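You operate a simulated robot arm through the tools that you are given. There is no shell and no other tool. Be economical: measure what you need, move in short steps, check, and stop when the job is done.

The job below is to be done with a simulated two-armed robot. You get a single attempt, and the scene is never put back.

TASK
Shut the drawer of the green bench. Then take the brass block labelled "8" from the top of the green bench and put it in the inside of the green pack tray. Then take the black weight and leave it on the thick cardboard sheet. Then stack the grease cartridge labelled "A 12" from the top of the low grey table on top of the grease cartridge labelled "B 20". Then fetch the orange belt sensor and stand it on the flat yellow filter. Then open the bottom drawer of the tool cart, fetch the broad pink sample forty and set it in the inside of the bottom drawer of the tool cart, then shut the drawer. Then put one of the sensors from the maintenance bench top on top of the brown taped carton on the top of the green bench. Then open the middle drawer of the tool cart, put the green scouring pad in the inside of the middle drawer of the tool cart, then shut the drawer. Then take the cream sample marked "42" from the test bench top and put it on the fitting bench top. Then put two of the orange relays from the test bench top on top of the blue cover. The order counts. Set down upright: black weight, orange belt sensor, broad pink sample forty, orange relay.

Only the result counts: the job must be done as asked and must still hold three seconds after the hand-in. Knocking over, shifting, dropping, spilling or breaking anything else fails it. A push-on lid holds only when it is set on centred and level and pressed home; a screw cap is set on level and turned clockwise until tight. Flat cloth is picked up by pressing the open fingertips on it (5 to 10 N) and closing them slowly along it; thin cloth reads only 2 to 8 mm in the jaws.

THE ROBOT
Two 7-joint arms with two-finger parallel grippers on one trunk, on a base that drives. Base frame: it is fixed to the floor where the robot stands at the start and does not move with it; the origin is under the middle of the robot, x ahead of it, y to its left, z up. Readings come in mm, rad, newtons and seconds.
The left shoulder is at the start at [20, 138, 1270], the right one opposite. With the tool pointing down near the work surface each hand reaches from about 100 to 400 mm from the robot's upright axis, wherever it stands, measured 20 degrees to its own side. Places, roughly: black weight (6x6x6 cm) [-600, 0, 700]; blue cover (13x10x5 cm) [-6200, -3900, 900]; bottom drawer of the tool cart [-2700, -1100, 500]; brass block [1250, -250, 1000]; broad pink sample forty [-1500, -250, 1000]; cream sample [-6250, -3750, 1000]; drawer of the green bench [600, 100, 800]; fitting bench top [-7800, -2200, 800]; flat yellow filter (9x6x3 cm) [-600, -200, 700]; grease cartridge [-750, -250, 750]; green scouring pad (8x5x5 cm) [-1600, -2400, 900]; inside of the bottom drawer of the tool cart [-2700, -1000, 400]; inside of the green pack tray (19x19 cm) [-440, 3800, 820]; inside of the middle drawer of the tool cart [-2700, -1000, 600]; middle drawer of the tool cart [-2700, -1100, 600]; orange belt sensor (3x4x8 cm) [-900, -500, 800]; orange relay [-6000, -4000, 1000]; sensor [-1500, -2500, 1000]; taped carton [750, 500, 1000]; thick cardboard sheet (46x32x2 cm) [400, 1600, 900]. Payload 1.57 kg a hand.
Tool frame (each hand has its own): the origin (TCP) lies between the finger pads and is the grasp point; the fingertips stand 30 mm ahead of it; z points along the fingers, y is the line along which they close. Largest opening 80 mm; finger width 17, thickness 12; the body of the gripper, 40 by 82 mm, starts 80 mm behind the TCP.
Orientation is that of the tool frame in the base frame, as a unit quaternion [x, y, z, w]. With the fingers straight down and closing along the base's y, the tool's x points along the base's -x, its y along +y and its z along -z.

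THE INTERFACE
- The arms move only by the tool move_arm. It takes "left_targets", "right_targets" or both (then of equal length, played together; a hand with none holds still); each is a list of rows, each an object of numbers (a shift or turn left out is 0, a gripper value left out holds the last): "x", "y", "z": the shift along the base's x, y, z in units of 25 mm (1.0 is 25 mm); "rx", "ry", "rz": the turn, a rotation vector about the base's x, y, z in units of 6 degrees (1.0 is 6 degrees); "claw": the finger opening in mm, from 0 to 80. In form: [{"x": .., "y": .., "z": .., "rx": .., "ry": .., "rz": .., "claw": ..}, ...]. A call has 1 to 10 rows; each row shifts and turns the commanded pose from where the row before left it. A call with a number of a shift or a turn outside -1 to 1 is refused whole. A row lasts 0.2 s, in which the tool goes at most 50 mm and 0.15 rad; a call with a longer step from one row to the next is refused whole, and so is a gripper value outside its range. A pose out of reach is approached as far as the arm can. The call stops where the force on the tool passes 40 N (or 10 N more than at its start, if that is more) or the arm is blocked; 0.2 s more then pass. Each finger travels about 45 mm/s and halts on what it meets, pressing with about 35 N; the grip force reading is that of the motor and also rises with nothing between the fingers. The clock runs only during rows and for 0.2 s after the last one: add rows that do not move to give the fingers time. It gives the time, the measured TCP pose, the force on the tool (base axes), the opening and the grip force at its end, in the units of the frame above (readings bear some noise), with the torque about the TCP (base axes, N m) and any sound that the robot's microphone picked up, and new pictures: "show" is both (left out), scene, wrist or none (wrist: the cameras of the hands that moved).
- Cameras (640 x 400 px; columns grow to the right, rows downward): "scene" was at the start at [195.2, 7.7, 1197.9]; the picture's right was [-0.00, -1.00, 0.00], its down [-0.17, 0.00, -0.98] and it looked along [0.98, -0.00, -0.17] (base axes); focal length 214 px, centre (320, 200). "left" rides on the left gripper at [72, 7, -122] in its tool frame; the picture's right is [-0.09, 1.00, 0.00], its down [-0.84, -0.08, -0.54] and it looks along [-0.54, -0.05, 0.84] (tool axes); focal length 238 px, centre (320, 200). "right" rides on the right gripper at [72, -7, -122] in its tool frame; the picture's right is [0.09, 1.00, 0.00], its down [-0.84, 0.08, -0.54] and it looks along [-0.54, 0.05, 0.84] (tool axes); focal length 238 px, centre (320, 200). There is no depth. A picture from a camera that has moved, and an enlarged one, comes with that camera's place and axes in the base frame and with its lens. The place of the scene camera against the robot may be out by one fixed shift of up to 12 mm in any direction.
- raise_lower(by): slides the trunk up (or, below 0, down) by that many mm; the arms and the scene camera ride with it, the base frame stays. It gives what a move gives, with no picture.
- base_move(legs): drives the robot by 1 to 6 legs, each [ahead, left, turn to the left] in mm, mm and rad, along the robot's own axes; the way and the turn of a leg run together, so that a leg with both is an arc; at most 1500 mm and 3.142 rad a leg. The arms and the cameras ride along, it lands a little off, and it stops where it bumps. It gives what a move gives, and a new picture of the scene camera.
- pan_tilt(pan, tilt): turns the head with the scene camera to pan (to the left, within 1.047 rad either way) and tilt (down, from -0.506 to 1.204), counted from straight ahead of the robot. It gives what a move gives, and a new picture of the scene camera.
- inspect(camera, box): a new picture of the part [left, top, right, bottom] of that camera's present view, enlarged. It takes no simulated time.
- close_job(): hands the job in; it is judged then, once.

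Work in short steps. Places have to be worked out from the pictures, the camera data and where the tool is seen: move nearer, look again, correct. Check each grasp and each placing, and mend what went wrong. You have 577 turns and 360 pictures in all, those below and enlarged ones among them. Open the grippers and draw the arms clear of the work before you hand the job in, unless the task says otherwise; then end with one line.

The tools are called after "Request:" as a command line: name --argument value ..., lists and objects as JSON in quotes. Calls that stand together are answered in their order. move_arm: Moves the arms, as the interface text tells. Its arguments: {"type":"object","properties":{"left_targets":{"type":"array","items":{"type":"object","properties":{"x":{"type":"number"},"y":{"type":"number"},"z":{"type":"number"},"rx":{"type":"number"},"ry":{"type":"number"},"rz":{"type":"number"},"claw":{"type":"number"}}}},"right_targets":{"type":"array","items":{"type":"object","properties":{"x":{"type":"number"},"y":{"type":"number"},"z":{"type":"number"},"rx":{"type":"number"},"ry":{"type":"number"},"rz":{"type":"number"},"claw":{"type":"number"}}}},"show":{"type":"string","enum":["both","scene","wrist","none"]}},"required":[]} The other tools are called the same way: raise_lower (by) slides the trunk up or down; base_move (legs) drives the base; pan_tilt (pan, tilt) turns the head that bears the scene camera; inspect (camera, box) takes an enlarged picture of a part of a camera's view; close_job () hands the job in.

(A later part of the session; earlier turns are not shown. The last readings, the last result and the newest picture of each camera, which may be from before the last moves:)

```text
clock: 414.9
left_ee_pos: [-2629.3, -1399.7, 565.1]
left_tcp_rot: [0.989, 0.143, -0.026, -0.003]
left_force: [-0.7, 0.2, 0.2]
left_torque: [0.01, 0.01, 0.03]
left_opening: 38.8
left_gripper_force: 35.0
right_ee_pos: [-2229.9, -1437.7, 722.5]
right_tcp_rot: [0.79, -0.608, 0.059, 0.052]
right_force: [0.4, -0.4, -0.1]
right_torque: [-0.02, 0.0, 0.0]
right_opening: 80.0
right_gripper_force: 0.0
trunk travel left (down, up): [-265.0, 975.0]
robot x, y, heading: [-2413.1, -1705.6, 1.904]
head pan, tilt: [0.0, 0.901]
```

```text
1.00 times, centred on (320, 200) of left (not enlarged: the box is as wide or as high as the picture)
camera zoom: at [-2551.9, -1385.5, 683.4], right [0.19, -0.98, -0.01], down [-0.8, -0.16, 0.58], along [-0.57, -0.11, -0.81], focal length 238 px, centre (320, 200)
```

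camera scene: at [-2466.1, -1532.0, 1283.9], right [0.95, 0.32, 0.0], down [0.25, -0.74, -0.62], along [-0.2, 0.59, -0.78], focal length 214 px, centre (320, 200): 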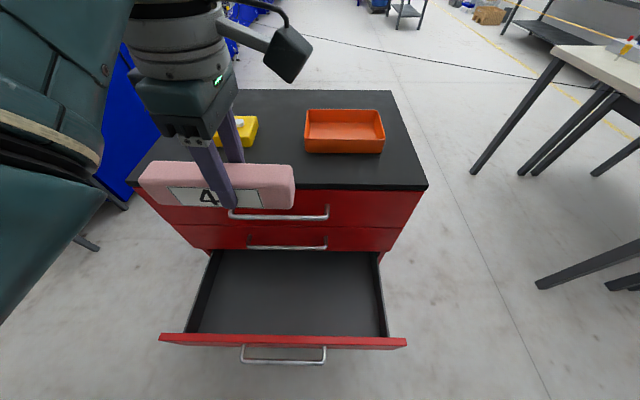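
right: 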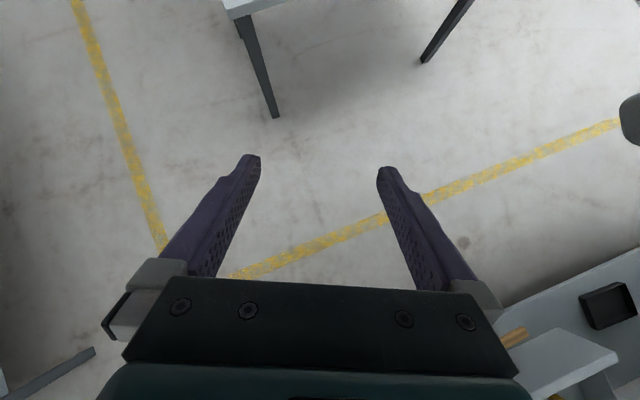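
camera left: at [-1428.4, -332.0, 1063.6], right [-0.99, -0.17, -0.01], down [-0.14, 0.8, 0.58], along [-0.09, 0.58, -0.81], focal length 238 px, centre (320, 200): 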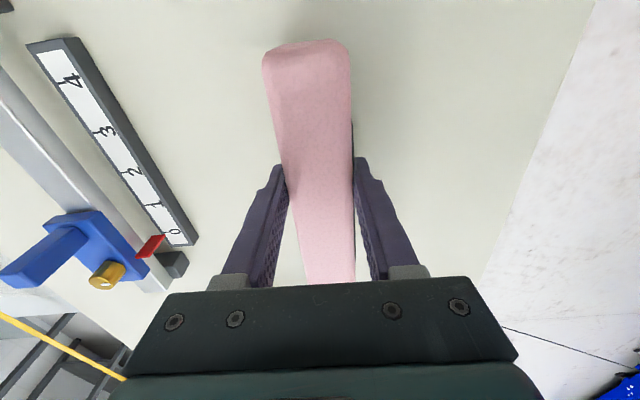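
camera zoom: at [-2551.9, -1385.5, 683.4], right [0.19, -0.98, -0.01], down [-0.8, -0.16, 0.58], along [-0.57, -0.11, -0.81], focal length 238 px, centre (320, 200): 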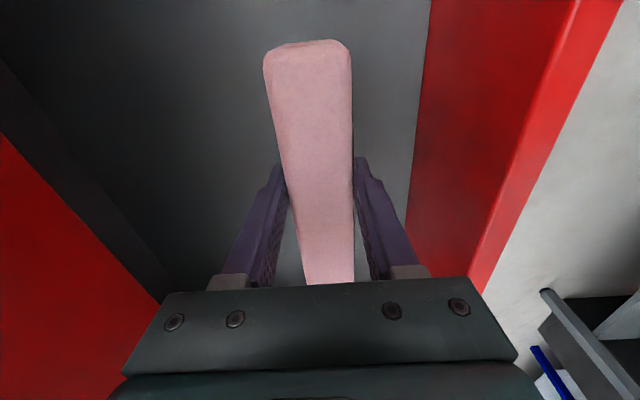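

Good clearance all round. I lower another 85 mm, then slowly.

Request:
raise_lower --by -80

Request:
move_arm --left_targets '[{"z": -0.3}, {"z": -0.3}]' --show "scene"

```text
clock: 416.1
left_ee_pos: [-2628.3, -1401.5, 485.9]
left_tcp_rot: [0.989, 0.142, -0.025, -0.003]
left_force: [-0.4, 0.1, -0.4]
left_torque: [-0.01, 0.0, 0.0]
left_opening: 38.9
left_gripper_force: 35.4
right_ee_pos: [-2229.4, -1438.8, 643.2]
right_tcp_rot: [0.79, -0.608, 0.06, 0.051]
right_force: [-0.7, 0.1, 0.3]
right_torque: [-0.02, 0.01, 0.02]
right_opening: 79.9
right_gripper_force: 0.0
trunk travel left (down, up): [-185.0, 1055.0]
robot x, y, heading: [-2412.6, -1702.5, 1.903]
head pan, tilt: [0.0, 0.901]
```

```text
clock: 416.7
left_ee_pos: [-2634.4, -1401.0, 469.6]
left_tcp_rot: [0.989, 0.146, -0.032, -0.001]
left_force: [0.1, -0.3, -0.1]
left_torque: [0.03, 0.0, -0.04]
left_opening: 38.9
left_gripper_force: 34.7
right_ee_pos: [-2230.5, -1438.5, 642.9]
right_tcp_rot: [0.79, -0.608, 0.059, 0.051]
right_force: [0.3, 0.3, 0.1]
right_torque: [-0.01, 0.0, -0.03]
right_opening: 80.2
right_gripper_force: 0.0
trunk travel left (down, up): [-185.0, 1055.0]
robot x, y, heading: [-2413.2, -1709.2, 1.901]
head pan, tilt: [0.0, 0.901]
camera scene: at [-2466.0, -1532.1, 673.8], right [0.95, 0.32, 0.0], down [0.25, -0.74, -0.62], along [-0.2, 0.59, -0.78], focal length 214 px, centre (320, 200)
```

scene: 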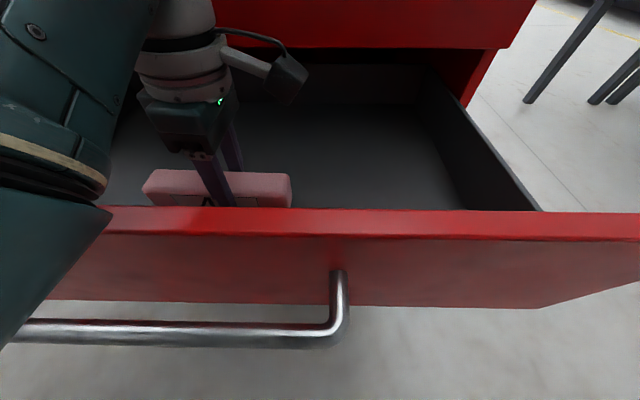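

I continue down in small trunk steps while watching force.

Request:
raise_lower --by -8

Request:
raise_lower --by -6

```text
clock: 417.3
left_ee_pos: [-2636.1, -1399.3, 463.5]
left_tcp_rot: [0.989, 0.145, -0.032, -0.004]
left_force: [1.1, -1.8, 26.9]
left_torque: [-0.36, -0.64, -0.07]
left_opening: 38.7
left_gripper_force: 35.0
right_ee_pos: [-2231.3, -1436.0, 635.6]
right_tcp_rot: [0.79, -0.609, 0.058, 0.051]
right_force: [0.5, 0.1, -0.3]
right_torque: [-0.01, 0.0, 0.01]
right_opening: 79.9
right_gripper_force: 0.1
trunk travel left (down, up): [-177.0, 1063.0]
robot x, y, heading: [-2409.7, -1706.1, 1.902]
head pan, tilt: [0.0, 0.901]
```

```text
clock: 417.6
left_ee_pos: [-2637.4, -1397.6, 464.1]
left_tcp_rot: [0.989, 0.145, -0.034, -0.006]
left_force: [1.0, 1.1, 12.8]
left_torque: [0.01, -0.81, 0.08]
left_opening: 38.9
left_gripper_force: 35.0
right_ee_pos: [-2231.2, -1437.9, 634.4]
right_tcp_rot: [0.79, -0.608, 0.059, 0.051]
right_force: [-0.5, 0.0, -0.5]
right_torque: [-0.04, -0.01, 0.02]
right_opening: 80.0
right_gripper_force: 0.0
trunk travel left (down, up): [-176.0, 1064.0]
robot x, y, heading: [-2413.4, -1706.9, 1.896]
head pan, tilt: [0.0, 0.901]
stopped: the force on the tool passed its limit at 47 N (the readings are from after the stop); the commanded pose is now the measured one
```

The block is on the drawer floor. I open gently and rise by the trunk.

Request:
move_arm --left_targets '[{"claw": 41}, {"claw": 46}, {"claw": 60}, {}]' --show "none"

Request:
raise_lower --by 250

Request:
inspect --camera "scene" --box '[0, 0, 640, 400]'

```text
clock: 418.6
left_ee_pos: [-2636.7, -1400.0, 463.1]
left_tcp_rot: [0.989, 0.146, -0.035, -0.004]
left_force: [-0.5, -1.1, 0.3]
left_torque: [-0.03, 0.01, 0.0]
left_opening: 60.1
left_gripper_force: 0.2
right_ee_pos: [-2230.3, -1438.4, 634.2]
right_tcp_rot: [0.789, -0.609, 0.06, 0.052]
right_force: [0.5, 0.1, 0.0]
right_torque: [-0.02, 0.0, -0.01]
right_opening: 79.8
right_gripper_force: 0.0
trunk travel left (down, up): [-176.0, 1064.0]
robot x, y, heading: [-2411.7, -1703.4, 1.9]
head pan, tilt: [0.0, 0.901]
```

```text
clock: 421.2
left_ee_pos: [-2637.1, -1400.5, 712.8]
left_tcp_rot: [0.989, 0.145, -0.035, -0.004]
left_force: [0.0, 0.2, 0.6]
left_torque: [0.0, -0.04, -0.01]
left_opening: 60.1
left_gripper_force: 0.0
right_ee_pos: [-2229.9, -1437.3, 883.7]
right_tcp_rot: [0.79, -0.608, 0.06, 0.051]
right_force: [-0.7, -0.1, -1.0]
right_torque: [0.06, 0.02, -0.01]
right_opening: 80.2
right_gripper_force: 0.0
trunk travel left (down, up): [-426.0, 814.0]
robot x, y, heading: [-2410.7, -1708.2, 1.905]
head pan, tilt: [0.0, 0.901]
```

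```text
1.00 times, centred on (320, 200) of scene (not enlarged: the box is as wide or as high as the picture)
camera zoom: at [-2466.0, -1532.1, 915.0], right [0.95, 0.32, 0.0], down [0.25, -0.74, -0.62], along [-0.2, 0.59, -0.78], focal length 214 px, centre (320, 200)
```

zoom: 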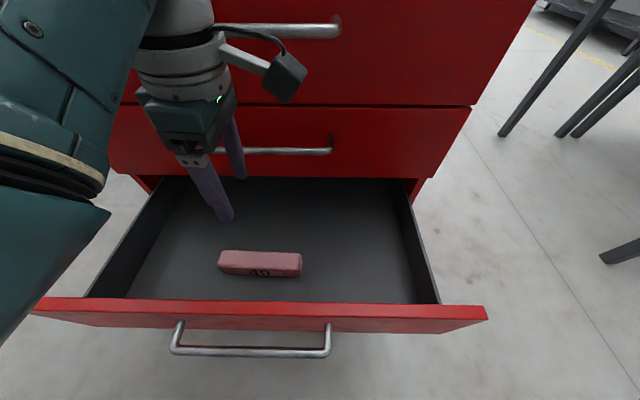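

The block stands in the drawer. To shut it I'll push the drawer front with the left fist: back off, turn the left hand to standard yaw and tilt it 42° forward.

Request:
base_move --legs '[[-190, 0, 0]]'

Request:
move_arm --left_targets '[{"rz": -1, "claw": 0}, {"rz": -1}, {"rz": -1}, {"rz": -1}, {"rz": -1}, {"rz": -1}, {"rz": -1}, {"rz": -1}, {"rz": -1}, {"rz": -1}]' --show "none"

Request:
move_arm --left_targets '[{"rz": -1}, {"rz": -1}, {"rz": -1}, {"rz": -1}, {"rx": 0.947, "ry": 0.32}, {"rx": 0.947, "ry": 0.32}, {"rx": 0.947, "ry": 0.32}, {"rx": 0.947, "ry": 0.32}, {"rx": 0.947, "ry": 0.32}, {"rx": 0.947, "ry": 0.32}]' --show "scene"

```text
clock: 422.7
left_ee_pos: [-2574.8, -1578.7, 712.3]
left_tcp_rot: [0.989, 0.144, -0.035, -0.003]
left_force: [0.8, -0.6, -0.1]
left_torque: [0.02, 0.02, 0.0]
left_opening: 60.4
left_gripper_force: 0.0
right_ee_pos: [-2167.8, -1617.5, 883.3]
right_tcp_rot: [0.789, -0.609, 0.06, 0.051]
right_force: [0.0, 0.0, 0.5]
right_torque: [0.02, -0.02, -0.01]
right_opening: 80.2
right_gripper_force: 0.0
trunk travel left (down, up): [-426.0, 814.0]
robot x, y, heading: [-2352.0, -1885.6, 1.894]
head pan, tilt: [0.0, 0.901]
camera scene: at [-2404.7, -1710.9, 915.0], right [0.95, 0.32, 0.0], down [0.25, -0.74, -0.62], along [-0.2, 0.59, -0.78], focal length 214 px, centre (320, 200)
```

scene: 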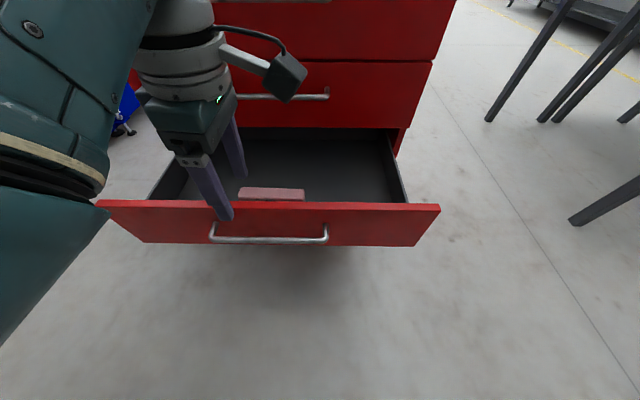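

```text
clock: 424.9
left_ee_pos: [-2573.6, -1577.8, 712.1]
left_tcp_rot: [0.928, -0.371, -0.028, -0.02]
left_force: [0.0, 0.2, 0.6]
left_torque: [-0.03, 0.0, -0.02]
left_opening: 0.1
left_gripper_force: 21.6
right_ee_pos: [-2168.5, -1616.6, 884.7]
right_tcp_rot: [0.789, -0.609, 0.058, 0.051]
right_force: [0.0, -0.3, 0.5]
right_torque: [0.0, -0.01, 0.01]
right_opening: 80.3
right_gripper_force: 0.1
trunk travel left (down, up): [-426.0, 814.0]
robot x, y, heading: [-2354.7, -1883.3, 1.896]
head pan, tilt: [0.0, 0.901]
```

```text
clock: 427.1
left_ee_pos: [-2574.7, -1578.5, 711.1]
left_tcp_rot: [0.782, -0.522, -0.267, -0.213]
left_force: [-0.1, 0.7, 0.2]
left_torque: [-0.01, -0.01, 0.02]
left_opening: 0.1
left_gripper_force: 21.3
right_ee_pos: [-2168.9, -1617.1, 884.2]
right_tcp_rot: [0.789, -0.609, 0.059, 0.051]
right_force: [-0.1, 0.0, -0.1]
right_torque: [0.0, -0.01, 0.01]
right_opening: 80.0
right_gripper_force: 0.1
trunk travel left (down, up): [-426.0, 814.0]
robot x, y, heading: [-2345.2, -1882.7, 1.9]
head pan, tilt: [0.0, 0.901]
camera scene: at [-2404.7, -1710.9, 915.0], right [0.95, 0.32, 0.0], down [0.25, -0.74, -0.62], along [-0.2, 0.59, -0.78], focal length 214 px, centre (320, 200)
```

scene: 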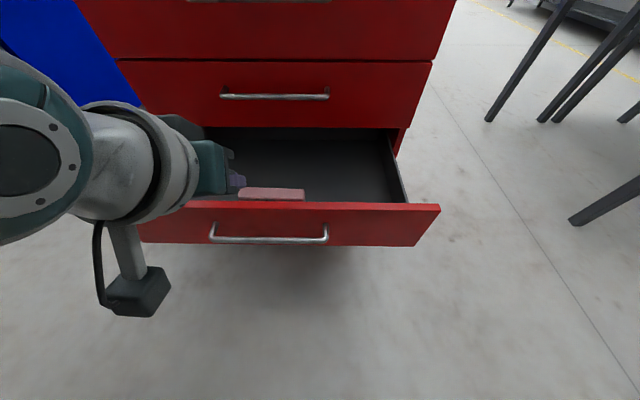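

Tilted 40°. I lower the trunk 140 mm so the fingertip meets the drawer front above the bar, then drive forward to push it in.

Request:
raise_lower --by -140

Request:
base_move --legs '[[150, 0, 0]]'

```text
clock: 428.8
left_ee_pos: [-2575.5, -1577.9, 572.7]
left_tcp_rot: [0.781, -0.523, -0.266, -0.213]
left_force: [-0.8, 0.1, 0.1]
left_torque: [-0.04, 0.0, 0.01]
left_opening: 0.1
left_gripper_force: 21.6
right_ee_pos: [-2169.8, -1618.4, 744.2]
right_tcp_rot: [0.789, -0.61, 0.059, 0.051]
right_force: [0.7, 0.8, -0.7]
right_torque: [0.05, 0.01, 0.0]
right_opening: 79.9
right_gripper_force: 0.1
trunk travel left (down, up): [-286.0, 954.0]
robot x, y, heading: [-2351.9, -1884.1, 1.895]
head pan, tilt: [0.0, 0.901]
```

```text
clock: 430.2
left_ee_pos: [-2622.6, -1441.9, 572.8]
left_tcp_rot: [0.782, -0.521, -0.267, -0.213]
left_force: [0.1, -0.1, -1.2]
left_torque: [0.01, -0.01, 0.02]
left_opening: 0.0
left_gripper_force: 21.3
right_ee_pos: [-2216.5, -1478.1, 744.8]
right_tcp_rot: [0.79, -0.608, 0.058, 0.052]
right_force: [-0.1, 0.0, 0.0]
right_torque: [-0.02, 0.01, -0.03]
right_opening: 79.9
right_gripper_force: 0.1
trunk travel left (down, up): [-286.0, 954.0]
robot x, y, heading: [-2397.8, -1749.6, 1.9]
head pan, tilt: [0.0, 0.901]
camera scene: at [-2452.4, -1572.8, 775.1], right [0.95, 0.32, 0.0], down [0.25, -0.74, -0.62], along [-0.2, 0.59, -0.78], focal length 214 px, centre (320, 200)
```

scene: 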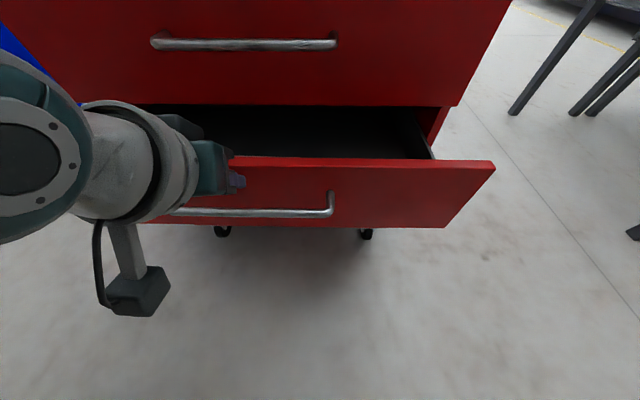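

The drawer is sliding shut. I push on.

Request:
base_move --legs '[[120, 0, 0]]'

```text
clock: 431.4
left_ee_pos: [-2661.1, -1327.0, 573.1]
left_tcp_rot: [0.781, -0.522, -0.266, -0.214]
left_force: [-0.8, 0.2, -0.4]
left_torque: [-0.01, -0.02, 0.0]
left_opening: 0.0
left_gripper_force: 21.2
right_ee_pos: [-2254.8, -1365.5, 743.8]
right_tcp_rot: [0.79, -0.607, 0.06, 0.051]
right_force: [-0.5, 0.4, 0.1]
right_torque: [-0.01, 0.0, -0.02]
right_opening: 80.0
right_gripper_force: 0.0
trunk travel left (down, up): [-286.0, 954.0]
robot x, y, heading: [-2434.9, -1630.6, 1.9]
head pan, tilt: [0.0, 0.901]
camera scene: at [-2491.2, -1459.0, 775.0], right [0.95, 0.32, 0.0], down [0.25, -0.74, -0.62], along [-0.2, 0.59, -0.78], focal length 214 px, centre (320, 200)
```

scene: 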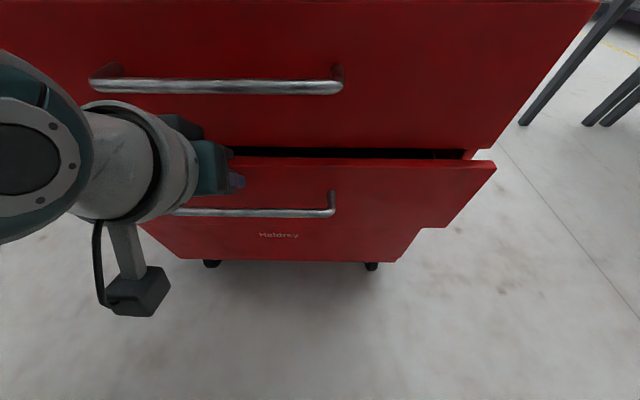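

About 40 mm remain. I finish with the arm so the stop is felt.

Request:
move_arm --left_targets '[{"x": -0.13, "y": 0.38}, {"x": -0.13, "y": 0.38}, {"x": -0.13, "y": 0.38}, {"x": -0.13, "y": 0.38}, {"x": -0.13, "y": 0.38}, {"x": -0.13, "y": 0.38}]' --show "scene"

```text
clock: 432.8
left_ee_pos: [-2676.2, -1285.7, 567.4]
left_tcp_rot: [0.785, -0.524, -0.258, -0.207]
left_force: [8.8, -28.3, 13.6]
left_torque: [-0.18, -0.05, -0.05]
left_opening: 0.0
left_gripper_force: 21.7
right_ee_pos: [-2253.9, -1374.3, 742.8]
right_tcp_rot: [0.79, -0.608, 0.062, 0.054]
right_force: [1.1, 0.2, 0.3]
right_torque: [0.02, 0.04, 0.0]
right_opening: 79.7
right_gripper_force: 0.0
trunk travel left (down, up): [-286.0, 954.0]
robot x, y, heading: [-2436.9, -1632.7, 1.905]
head pan, tilt: [0.0, 0.901]
stopped in row 6 (left hand): the force on the tool passed its limit at 60 N (the readings are from after the stop); the commanded pose is now the measured one
camera scene: at [-2489.3, -1468.0, 774.0], right [0.95, 0.32, 0.0], down [0.26, -0.75, -0.62], along [-0.2, 0.58, -0.79], focal length 214 px, centre (320, 200)
```

scene: 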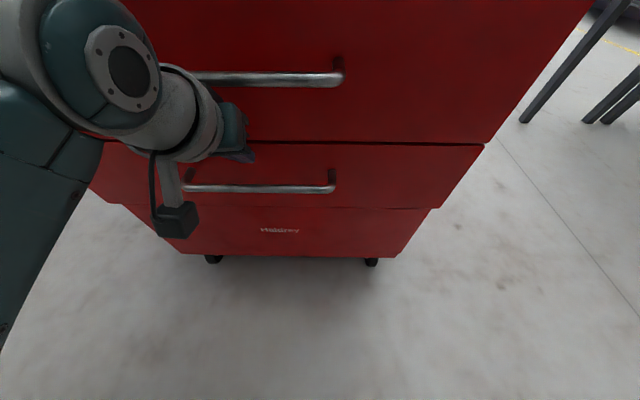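

The bottom drawer is shut flush. I back off, raise the trunk, and drive to face the maintenance bench behind me.

Request:
base_move --legs '[[-130, 0, 0]]'

Request:
raise_lower --by 400

Request:
base_move --legs '[[0, -600, 0], [0, 0, -3.141]]'

Request:
pan_tilt --pan 0 --tilt 0.45

```text
clock: 434.1
left_ee_pos: [-2637.2, -1394.0, 571.9]
left_tcp_rot: [0.782, -0.523, -0.264, -0.211]
left_force: [-0.3, -0.3, 0.3]
left_torque: [-0.01, -0.03, -0.01]
left_opening: 0.0
left_gripper_force: 21.4
right_ee_pos: [-2215.0, -1487.1, 744.6]
right_tcp_rot: [0.79, -0.609, 0.059, 0.051]
right_force: [0.1, -0.5, 0.2]
right_torque: [0.03, 0.01, 0.0]
right_opening: 80.2
right_gripper_force: 0.1
trunk travel left (down, up): [-286.0, 954.0]
robot x, y, heading: [-2398.3, -1751.1, 1.9]
head pan, tilt: [0.0, 0.901]
camera scene: at [-2449.7, -1580.0, 775.1], right [0.95, 0.32, 0.0], down [0.25, -0.74, -0.62], along [-0.2, 0.59, -0.78], focal length 214 px, centre (320, 200)
```

scene: 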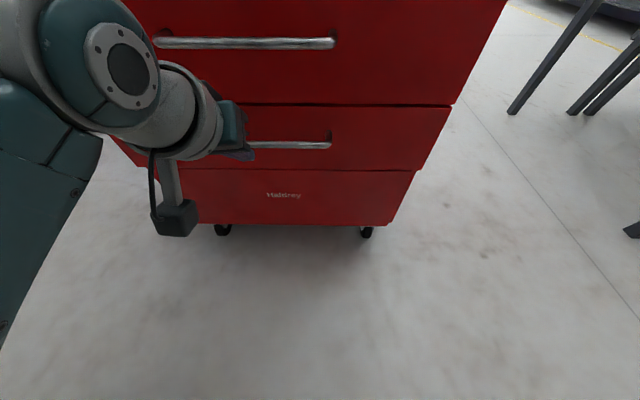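

```text
clock: 437.9
left_ee_pos: [-2637.0, -1393.6, 971.9]
left_tcp_rot: [0.782, -0.522, -0.264, -0.212]
left_force: [0.1, 0.2, -0.2]
left_torque: [0.0, -0.04, 0.0]
left_opening: 0.0
left_gripper_force: 21.1
right_ee_pos: [-2213.1, -1487.8, 1144.6]
right_tcp_rot: [0.789, -0.609, 0.06, 0.051]
right_force: [-0.2, 1.0, -0.1]
right_torque: [0.02, -0.01, -0.01]
right_opening: 80.1
right_gripper_force: 0.0
trunk travel left (down, up): [-686.0, 554.0]
robot x, y, heading: [-2392.6, -1755.3, 1.899]
head pan, tilt: [0.0, 0.901]
```

```text
clock: 448.6
left_ee_pos: [-1577.3, -1919.7, 971.2]
left_tcp_rot: [0.517, 0.786, -0.21, 0.266]
left_force: [-0.4, 0.0, -0.8]
left_torque: [-0.03, -0.01, 0.01]
left_opening: 0.1
left_gripper_force: 21.4
right_ee_pos: [-2002.1, -1833.3, 1144.8]
right_tcp_rot: [0.603, 0.794, 0.051, -0.06]
right_force: [1.1, -1.1, 0.0]
right_torque: [0.01, 0.0, 0.0]
right_opening: 80.0
right_gripper_force: 0.1
trunk travel left (down, up): [-686.0, 554.0]
robot x, y, heading: [-1825.2, -1560.5, -1.226]
head pan, tilt: [0.0, 0.901]
camera scene: at [-1763.3, -1720.3, 1175.1], right [-0.94, -0.34, 0.0], down [-0.26, 0.74, -0.62], along [0.21, -0.58, -0.78], focal length 214 px, centre (320, 200)
```

scene: 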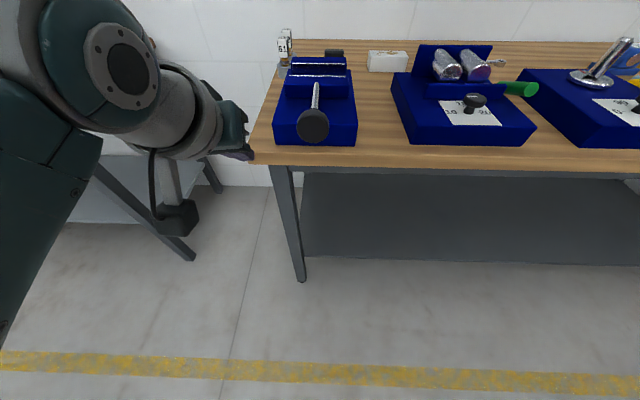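

```text
clock: 449.5
left_ee_pos: [-1577.2, -1919.2, 973.5]
left_tcp_rot: [0.517, 0.786, -0.21, 0.266]
left_force: [-0.6, -0.3, -0.1]
left_torque: [-0.02, -0.02, -0.02]
left_opening: 0.0
left_gripper_force: 21.7
right_ee_pos: [-2002.4, -1833.4, 1143.4]
right_tcp_rot: [0.603, 0.794, 0.05, -0.06]
right_force: [-0.7, -0.3, -0.2]
right_torque: [0.01, 0.01, 0.01]
right_opening: 80.1
right_gripper_force: 0.1
trunk travel left (down, up): [-686.0, 554.0]
robot x, y, heading: [-1824.0, -1565.0, -1.221]
head pan, tilt: [0.0, 0.45]
camera scene: at [-1757.8, -1735.7, 1213.3], right [-0.94, -0.34, 0.0], down [-0.15, 0.41, -0.9], along [0.3, -0.85, -0.44], focal length 214 px, centre (320, 200)
```

scene: 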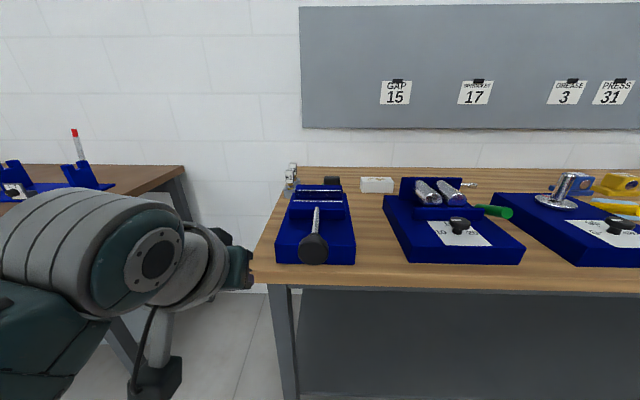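

I zoom in on the bench's left back area, where the sensors and green pad should be.

Request:
inspect --camera "scene" --box '[270, 150, 430, 250]'

Request:
inspect --camera "scene" --box '[400, 150, 640, 270]'

```text
4.00 times, centred on (350, 200) of scene
camera zoom: at [-1757.8, -1735.7, 1213.3], right [-0.94, -0.34, 0.0], down [-0.15, 0.41, -0.9], along [0.3, -0.85, -0.44], focal length 858 px, centre (200, 200)
```

zoom: 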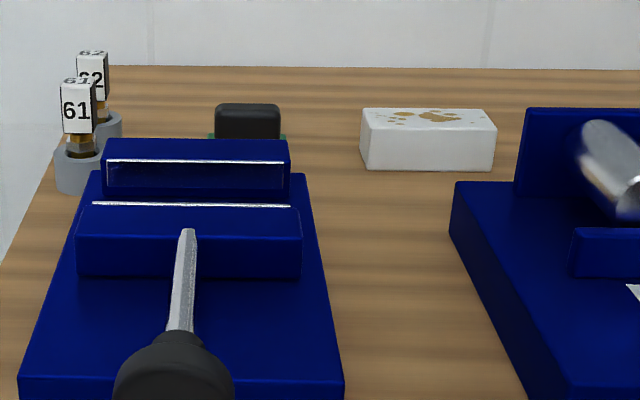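

```text
2.67 times, centred on (520, 210) of scene
camera zoom: at [-1757.8, -1735.7, 1213.3], right [-0.94, -0.34, 0.0], down [-0.15, 0.41, -0.9], along [0.3, -0.85, -0.44], focal length 572 px, centre (-213, 173)
```

zoom: 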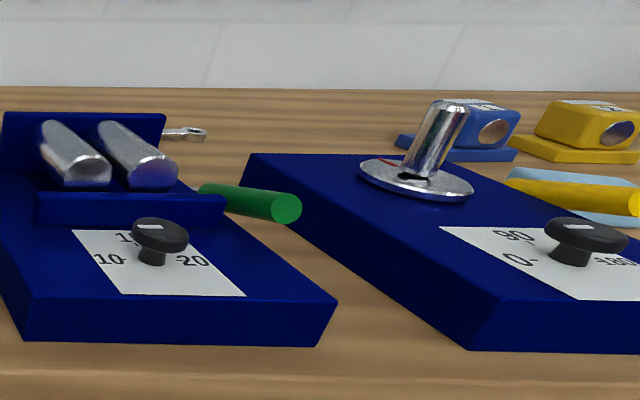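

Sensors "61" and "62" stand in grey cups at the bench's left-back corner; 61 at about (-1430,-2350). I position at the mouth of the gap by the bench end, facing it diagonally for the left hand.

Request:
raise_lower --by 130

Request:
base_move --legs '[[0, 340, 0], [330, 0, 0], [0, 0, -0.95]]'

Request:
pan_tilt --pan 0.3 --tilt 0.6

```text
clock: 451.1
left_ee_pos: [-1577.9, -1919.4, 1102.4]
left_tcp_rot: [0.517, 0.786, -0.21, 0.265]
left_force: [0.2, 0.2, 0.2]
left_torque: [-0.02, 0.0, -0.03]
left_opening: 0.0
left_gripper_force: 21.3
right_ee_pos: [-2001.6, -1833.9, 1275.6]
right_tcp_rot: [0.603, 0.794, 0.052, -0.06]
right_force: [1.2, 0.2, -0.4]
right_torque: [-0.01, 0.01, 0.02]
right_opening: 80.2
right_gripper_force: 0.0
trunk travel left (down, up): [-816.0, 424.0]
robot x, y, heading: [-1821.5, -1559.8, -1.226]
head pan, tilt: [0.0, 0.45]
```

```text
clock: 457.6
left_ee_pos: [-1537.9, -2173.5, 1101.4]
left_tcp_rot: [0.82, 0.461, -0.309, 0.139]
left_force: [0.8, -0.4, -0.8]
left_torque: [0.02, 0.01, 0.0]
left_opening: 0.0
left_gripper_force: 21.4
right_ee_pos: [-1714.2, -1777.4, 1275.3]
right_tcp_rot: [0.9, 0.43, 0.072, -0.03]
right_force: [-0.5, -0.1, -0.1]
right_torque: [0.04, 0.02, -0.01]
right_opening: 79.9
right_gripper_force: 0.1
trunk travel left (down, up): [-816.0, 424.0]
robot x, y, heading: [-1392.6, -1763.3, -2.179]
head pan, tilt: [0.0, 0.45]
camera scene: at [-1499.3, -1915.2, 1343.4], right [-0.82, 0.57, 0.0], down [0.25, 0.36, -0.9], along [-0.52, -0.74, -0.44], focal length 214 px, centre (320, 200)
```

scene: 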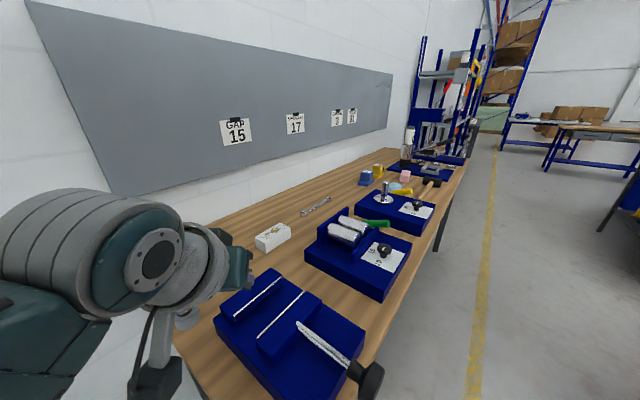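

```text
clock: 458.4
left_ee_pos: [-1539.4, -2174.3, 1102.3]
left_tcp_rot: [0.82, 0.461, -0.308, 0.14]
left_force: [0.0, 0.8, -0.4]
left_torque: [0.0, -0.02, 0.03]
left_opening: 0.0
left_gripper_force: 21.7
right_ee_pos: [-1715.3, -1777.2, 1274.0]
right_tcp_rot: [0.899, 0.43, 0.072, -0.029]
right_force: [-0.3, -0.2, 1.0]
right_torque: [-0.02, -0.02, -0.02]
right_opening: 80.0
right_gripper_force: 0.1
trunk travel left (down, up): [-816.0, 424.0]
robot x, y, heading: [-1390.7, -1762.8, -2.177]
head pan, tilt: [0.3, 0.6]
camera scene: at [-1473.6, -1924.0, 1329.9], right [-0.95, 0.31, 0.0], down [0.17, 0.54, -0.83], along [-0.25, -0.79, -0.56], focal length 214 px, centre (320, 200)
```

scene: 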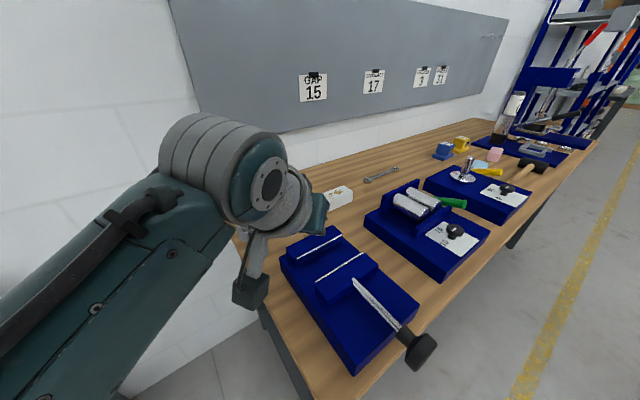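

I straighten the left hand to fingers-down and open it.

Request:
move_arm --left_targets '[{"rx": 0.821, "ry": -0.571, "claw": 70}, {"rx": 0.821, "ry": -0.571}, {"rx": 0.821, "ry": -0.571}, {"rx": 0.821, "ry": -0.571}, {"rx": 0.821, "ry": -0.571}, {"rx": 0.821, "ry": -0.571}, {"rx": 0.55, "ry": -0.38}]'

```text
clock: 460.0
left_ee_pos: [-1539.5, -2173.0, 1100.3]
left_tcp_rot: [0.87, 0.493, 0.001, -0.01]
left_force: [0.2, 0.0, 1.1]
left_torque: [0.0, 0.0, -0.02]
left_opening: 69.7
left_gripper_force: 0.0
right_ee_pos: [-1715.0, -1777.6, 1275.1]
right_tcp_rot: [0.9, 0.429, 0.072, -0.03]
right_force: [-0.8, 0.6, 0.3]
right_torque: [-0.01, 0.04, 0.02]
right_opening: 80.1
right_gripper_force: 0.0
trunk travel left (down, up): [-816.0, 424.0]
robot x, y, heading: [-1391.5, -1766.3, -2.177]
head pan, tilt: [0.3, 0.6]
camera scene: at [-1473.5, -1924.0, 1329.8], right [-0.95, 0.3, 0.0], down [0.17, 0.54, -0.83], along [-0.25, -0.79, -0.56], focal length 214 px, centre (320, 200)
camera left: at [-1495.5, -2117.3, 1223.3], right [0.81, -0.59, -0.02], down [-0.49, -0.69, 0.53], along [-0.33, -0.42, -0.85], focal length 238 px, centre (320, 200)
```

scene: 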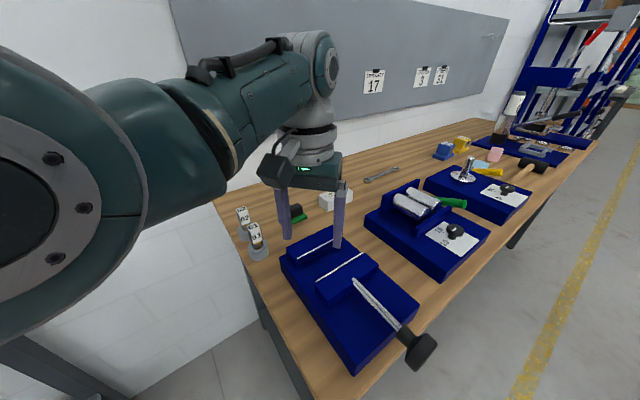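
left: 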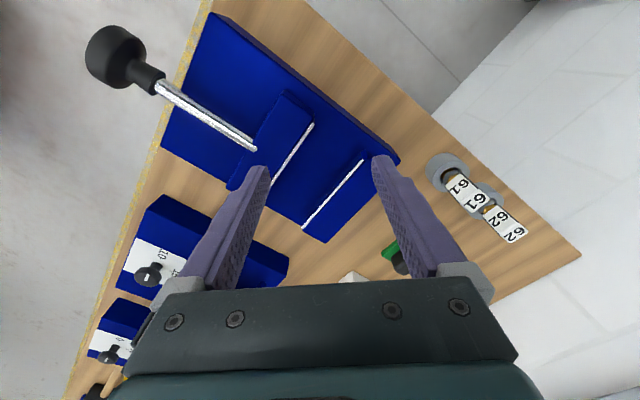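

Sensor 61 is near (-1439,-2345). I shift the base forward-left to bring it into reach.

Request:
base_move --legs '[[133, 162, 0]]'

Request:
move_arm --left_targets '[{"z": -0.5}]' --show "wrist"

```text
clock: 461.6
left_ee_pos: [-1485.5, -2377.1, 1102.2]
left_tcp_rot: [0.871, 0.491, 0.002, -0.009]
left_force: [-0.5, -0.3, -0.4]
left_torque: [0.03, 0.0, 0.02]
left_opening: 70.0
left_gripper_force: 0.0
right_ee_pos: [-1659.6, -1980.8, 1274.0]
right_tcp_rot: [0.901, 0.428, 0.072, -0.029]
right_force: [0.5, -0.7, 0.1]
right_torque: [-0.04, -0.01, 0.01]
right_opening: 79.9
right_gripper_force: 0.1
trunk travel left (down, up): [-816.0, 424.0]
robot x, y, heading: [-1333.5, -1971.2, -2.185]
head pan, tilt: [0.3, 0.6]
camera scene: at [-1418.7, -2127.5, 1329.8], right [-0.95, 0.31, 0.0], down [0.17, 0.54, -0.83], along [-0.26, -0.78, -0.56], focal length 214 px, centre (320, 200)
```

scene: 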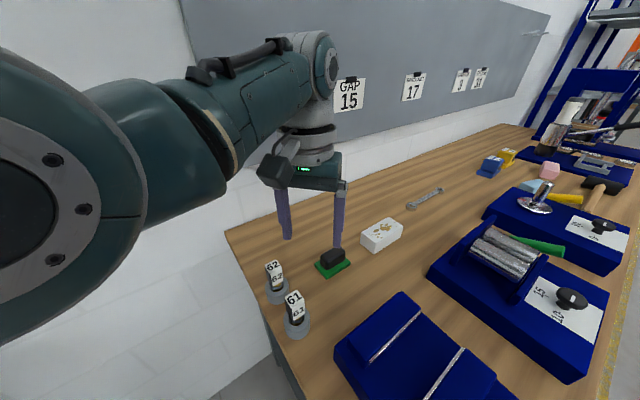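

```text
clock: 462.0
left_ee_pos: [-1484.5, -2377.4, 1088.6]
left_tcp_rot: [0.871, 0.491, 0.001, -0.009]
left_force: [-0.3, 0.9, 1.0]
left_torque: [-0.01, 0.04, 0.01]
left_opening: 70.2
left_gripper_force: 0.0
right_ee_pos: [-1659.6, -1980.6, 1273.6]
right_tcp_rot: [0.901, 0.428, 0.073, -0.029]
right_force: [-0.1, -0.2, 0.1]
right_torque: [-0.02, -0.02, -0.01]
right_opening: 80.0
right_gripper_force: 0.0
trunk travel left (down, up): [-816.0, 424.0]
robot x, y, heading: [-1336.0, -1969.0, -2.186]
head pan, tilt: [0.3, 0.6]
camera left: at [-1440.8, -2321.1, 1210.4], right [0.8, -0.59, -0.02], down [-0.5, -0.68, 0.53], along [-0.33, -0.42, -0.84], focal length 238 px, centre (320, 200)
```

left: 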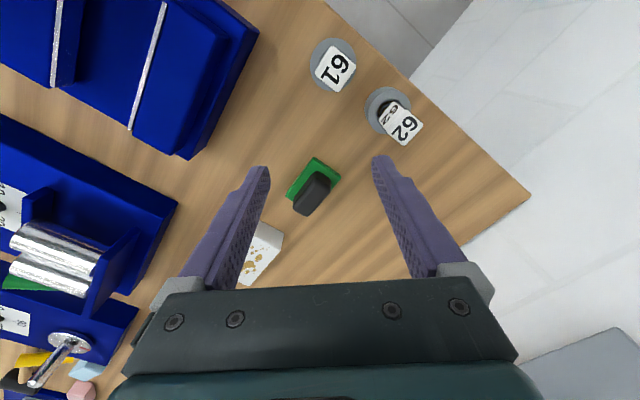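

Sensor 61 is at ≈(-1442,-2338), well in reach. I zoom to see its orientation.

Request:
inspect --camera "left" --box '[290, 30, 450, 150]'

```text
3.33 times, centred on (370, 90) of left
camera zoom: at [-1440.8, -2321.1, 1210.4], right [0.8, -0.59, -0.02], down [-0.5, -0.68, 0.53], along [-0.33, -0.42, -0.84], focal length 794 px, centre (153, 567)
```

zoom: 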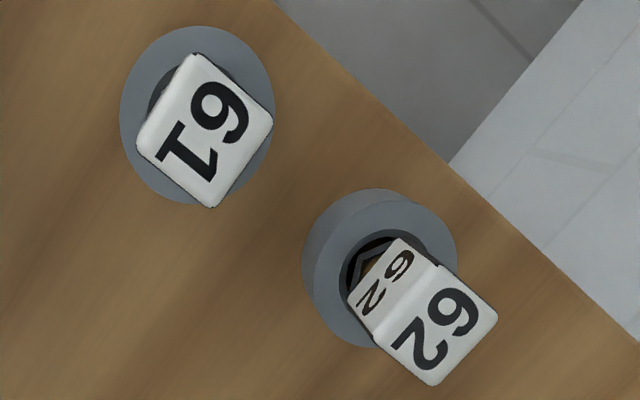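

The label box is square to the bench. I rotate −40°, open to 56 mm and centre over sensor 61.

Request:
move_arm --left_targets '[{"rz": -1, "x": 0.25, "y": 0.22, "claw": 56}, {"rz": -1, "x": 0.25, "y": 0.22}, {"rz": -1, "x": 0.25, "y": 0.22}, {"rz": -1, "x": 0.25, "y": 0.22}, {"rz": -1, "x": 0.25, "y": 0.22}, {"rz": -1, "x": 0.25, "y": 0.22}, {"rz": -0.7, "x": 0.2, "y": 0.22}]' --show "wrist"

```text
clock: 463.6
left_ee_pos: [-1443.5, -2338.7, 1088.7]
left_tcp_rot: [0.987, 0.16, 0.004, -0.008]
left_force: [-0.2, 0.2, 0.9]
left_torque: [-0.01, 0.02, 0.05]
left_opening: 55.9
left_gripper_force: 0.2
right_ee_pos: [-1659.0, -1979.5, 1273.8]
right_tcp_rot: [0.901, 0.427, 0.073, -0.029]
right_force: [-0.5, 0.1, 0.2]
right_torque: [0.0, 0.01, 0.01]
right_opening: 80.2
right_gripper_force: 0.1
trunk travel left (down, up): [-816.0, 424.0]
robot x, y, heading: [-1336.6, -1972.3, -2.189]
head pan, tilt: [0.3, 0.6]
camera left: at [-1373.0, -2324.3, 1211.3], right [0.23, -0.97, -0.02], down [-0.82, -0.2, 0.53], along [-0.52, -0.11, -0.84], focal length 238 px, centre (320, 200)
```

left: 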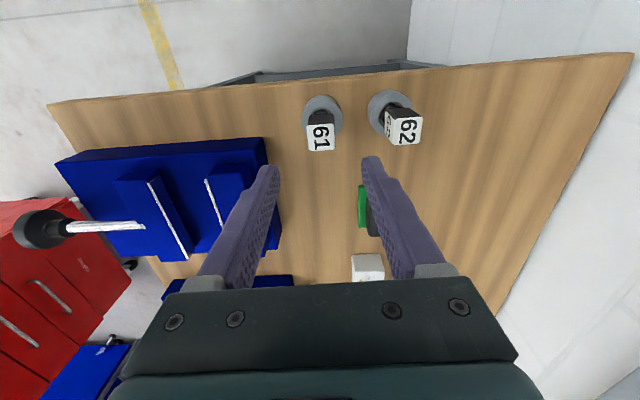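

I descend part-way and re-check.

Request:
move_arm --left_targets '[{"x": 0.12, "z": -0.8}, {"z": -0.8}, {"z": -0.8}, {"z": -0.5}]' --show "wrist"

```text
clock: 464.6
left_ee_pos: [-1439.7, -2338.4, 1015.6]
left_tcp_rot: [0.987, 0.161, 0.004, -0.009]
left_force: [0.0, 0.5, -0.5]
left_torque: [0.0, -0.01, -0.01]
left_opening: 55.9
left_gripper_force: 0.1
right_ee_pos: [-1659.9, -1979.0, 1275.5]
right_tcp_rot: [0.901, 0.428, 0.073, -0.03]
right_force: [-0.2, 0.2, -0.1]
right_torque: [0.0, -0.03, -0.01]
right_opening: 80.3
right_gripper_force: 0.0
trunk travel left (down, up): [-816.0, 424.0]
robot x, y, heading: [-1335.8, -1969.5, -2.181]
head pan, tilt: [0.3, 0.6]
camera left: at [-1370.3, -2323.7, 1137.7], right [0.23, -0.97, -0.02], down [-0.82, -0.2, 0.53], along [-0.52, -0.11, -0.84], focal length 238 px, centre (320, 200)
```

left: 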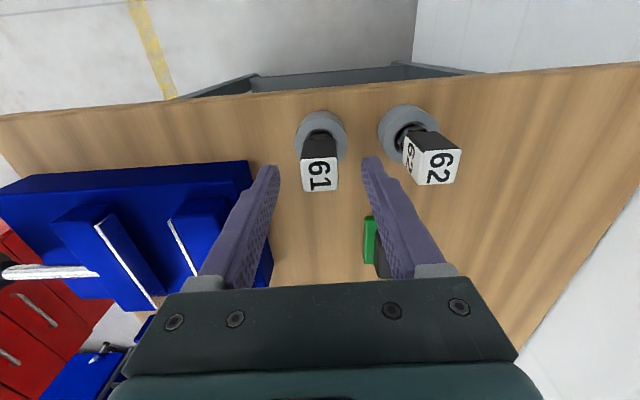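

Sensor top is at (-1443,-2338.5, 984). I lower to TCP z≈974 and grip.

Request:
move_arm --left_targets '[{"x": -0.14, "z": -0.8}, {"z": -0.85}, {"claw": 10}, {}, {}, {}, {}]' --show "wrist"

```text
clock: 466.2
left_ee_pos: [-1444.4, -2337.4, 976.0]
left_tcp_rot: [0.987, 0.162, 0.004, -0.009]
left_force: [-0.1, 1.0, -0.5]
left_torque: [0.01, 0.0, 0.02]
left_opening: 25.8
left_gripper_force: 35.0
right_ee_pos: [-1660.5, -1980.0, 1275.0]
right_tcp_rot: [0.901, 0.427, 0.073, -0.03]
right_force: [0.3, 0.0, 0.4]
right_torque: [0.06, 0.02, 0.01]
right_opening: 79.9
right_gripper_force: 0.1
trunk travel left (down, up): [-816.0, 424.0]
robot x, y, heading: [-1335.5, -1971.1, -2.191]
head pan, tilt: [0.3, 0.6]
camera left: at [-1374.5, -2323.8, 1097.4], right [0.23, -0.97, -0.02], down [-0.82, -0.2, 0.53], along [-0.52, -0.11, -0.84], focal length 238 px, centre (320, 200)
```

left: 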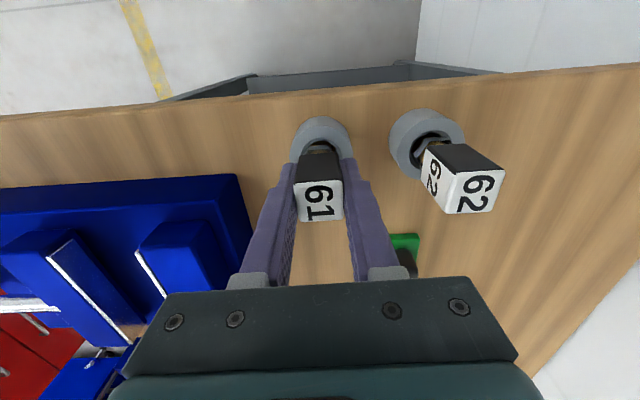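

Gripped (25.8 mm). I pull straight up, watching the force.

Request:
move_arm --left_targets '[{"z": 0.4}, {"z": 0.6}, {"z": 0.8}, {"z": 1}]' --show "wrist"

```text
clock: 467.2
left_ee_pos: [-1443.4, -2338.0, 1045.4]
left_tcp_rot: [0.987, 0.162, 0.004, -0.01]
left_force: [-0.1, 0.7, -0.7]
left_torque: [-0.01, 0.01, -0.01]
left_opening: 25.6
left_gripper_force: 35.0
right_ee_pos: [-1659.6, -1979.7, 1274.6]
right_tcp_rot: [0.9, 0.428, 0.072, -0.03]
right_force: [0.1, 0.0, 0.5]
right_torque: [0.01, 0.0, 0.01]
right_opening: 80.0
right_gripper_force: 0.1
trunk travel left (down, up): [-816.0, 424.0]
robot x, y, heading: [-1332.7, -1971.6, -2.184]
head pan, tilt: [0.3, 0.6]
camera left: at [-1374.3, -2323.0, 1167.4], right [0.23, -0.97, -0.02], down [-0.82, -0.2, 0.53], along [-0.52, -0.11, -0.85], focal length 238 px, centre (320, 200)
```

left: 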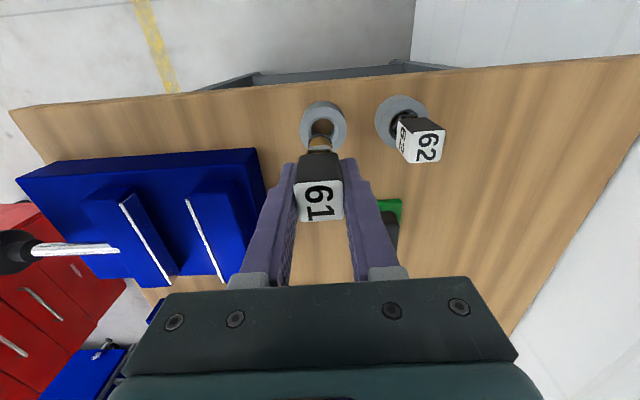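

Sensor 61 is out of its cup. I lift more, back away, and drive to the green bench.

Request:
move_arm --left_targets '[{"z": 1}, {"z": 1}]' --show "none"

Request:
base_move --legs '[[-250, 0, 0], [0, 0, 2.515], [0, 385, 0], [1450, 0, 0], [390, 0, 0], [0, 950, 0]]'

Request:
pan_tilt --pan 0.2 --tilt 0.5

```text
clock: 467.8
left_ee_pos: [-1443.1, -2337.8, 1094.7]
left_tcp_rot: [0.987, 0.162, 0.004, -0.009]
left_force: [0.0, -0.1, -1.3]
left_torque: [0.02, 0.01, -0.01]
left_opening: 25.6
left_gripper_force: 35.2
right_ee_pos: [-1660.1, -1979.3, 1274.0]
right_tcp_rot: [0.901, 0.428, 0.073, -0.03]
right_force: [-0.2, -0.1, -0.3]
right_torque: [0.0, 0.01, -0.02]
right_opening: 80.3
right_gripper_force: 0.1
trunk travel left (down, up): [-816.0, 424.0]
robot x, y, heading: [-1338.0, -1971.2, -2.18]
head pan, tilt: [0.3, 0.6]
```

```text
clock: 491.0
left_ee_pos: [398.5, 332.0, 1093.9]
left_tcp_rot: [0.141, 0.99, -0.007, -0.006]
left_force: [0.0, -0.7, -1.2]
left_torque: [-0.01, -0.01, -0.03]
left_opening: 25.8
left_gripper_force: 35.4
right_ee_pos: [371.4, -84.3, 1274.9]
right_tcp_rot: [-0.139, 0.987, -0.008, -0.077]
right_force: [0.0, -0.8, 0.4]
right_torque: [-0.01, -0.01, -0.02]
right_opening: 80.0
right_gripper_force: 0.0
trunk travel left (down, up): [-816.0, 424.0]
robot x, y, heading: [99.0, 92.5, 0.351]
head pan, tilt: [0.3, 0.6]
camera scene: at [267.2, 186.6, 1329.8], right [0.61, -0.79, 0.0], down [-0.45, -0.34, -0.83], along [0.66, 0.5, -0.56], focal length 214 px, centre (320, 200)
```

scene: 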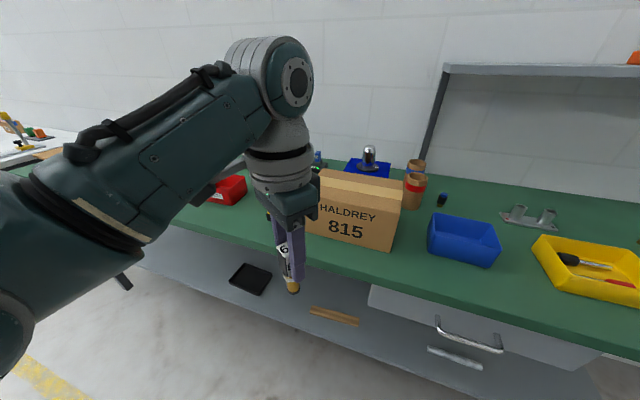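

```text
clock: 491.6
left_ee_pos: [398.3, 331.2, 1094.4]
left_tcp_rot: [0.14, 0.99, -0.007, -0.006]
left_force: [0.1, 0.2, -0.4]
left_torque: [0.0, 0.02, -0.02]
left_opening: 25.9
left_gripper_force: 34.6
right_ee_pos: [373.8, -84.8, 1273.3]
right_tcp_rot: [-0.139, 0.987, -0.007, -0.077]
right_force: [-0.5, 0.8, -0.3]
right_torque: [-0.03, -0.01, 0.01]
right_opening: 79.9
right_gripper_force: 0.1
trunk travel left (down, up): [-816.0, 424.0]
robot x, y, heading: [99.5, 89.0, 0.355]
head pan, tilt: [0.201, 0.499]
camera scene: at [274.3, 180.8, 1338.9], right [0.53, -0.85, 0.0], down [-0.41, -0.25, -0.88], along [0.75, 0.46, -0.48], focal length 214 px, centre (320, 200)
```

scene: 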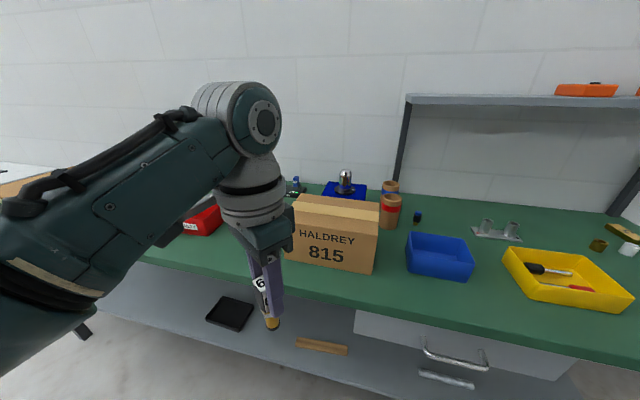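

Carton top centre ≈(732,412, ~1035). I raise 70 mm and drive the hand over it.

Request:
raise_lower --by 80

Request:
base_move --legs '[[335, -36, 0]]'

Request:
inspect --camera "left" --box '[0, 0, 640, 400]'

```text
clock: 492.8
left_ee_pos: [399.0, 332.3, 1175.2]
left_tcp_rot: [0.14, 0.99, -0.007, -0.006]
left_force: [0.2, 0.1, -1.1]
left_torque: [-0.01, 0.02, -0.02]
left_opening: 25.5
left_gripper_force: 34.8
right_ee_pos: [372.7, -84.9, 1354.8]
right_tcp_rot: [-0.139, 0.987, -0.006, -0.077]
right_force: [0.0, 0.2, -0.6]
right_torque: [-0.01, 0.0, -0.02]
right_opening: 80.1
right_gripper_force: 0.0
trunk travel left (down, up): [-896.0, 344.0]
robot x, y, heading: [104.4, 90.3, 0.353]
head pan, tilt: [0.201, 0.499]
```

```text
clock: 495.0
left_ee_pos: [721.1, 408.6, 1174.8]
left_tcp_rot: [0.143, 0.99, -0.007, -0.006]
left_force: [0.2, 0.4, -0.8]
left_torque: [0.0, -0.03, -0.02]
left_opening: 25.9
left_gripper_force: 34.7
right_ee_pos: [691.7, -8.6, 1354.3]
right_tcp_rot: [-0.137, 0.987, -0.007, -0.079]
right_force: [-0.2, 0.0, -0.7]
right_torque: [-0.04, -0.02, 0.02]
right_opening: 80.0
right_gripper_force: 0.0
trunk travel left (down, up): [-896.0, 344.0]
robot x, y, heading: [421.6, 171.6, 0.341]
head pan, tilt: [0.201, 0.499]
camera scene: at [595.1, 258.1, 1418.9], right [0.52, -0.86, 0.0], down [-0.41, -0.25, -0.88], along [0.75, 0.46, -0.48], focal length 214 px, centre (320, 200)
```

scene: 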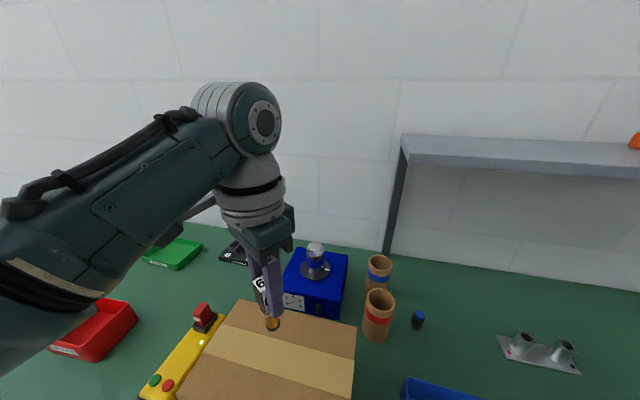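

```text
1.00 times, centred on (320, 200) of left (not enlarged: the box is as wide or as high as the picture)
camera zoom: at [655.6, 437.2, 1296.8], right [0.37, 0.93, -0.02], down [0.79, -0.3, 0.53], along [0.49, -0.21, -0.85], focal length 238 px, centre (320, 200)
```

zoom: 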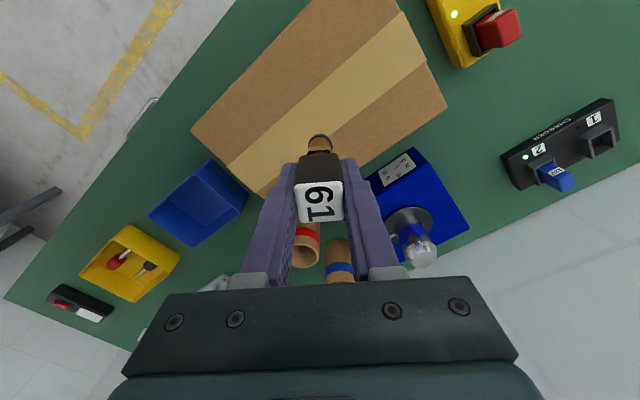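

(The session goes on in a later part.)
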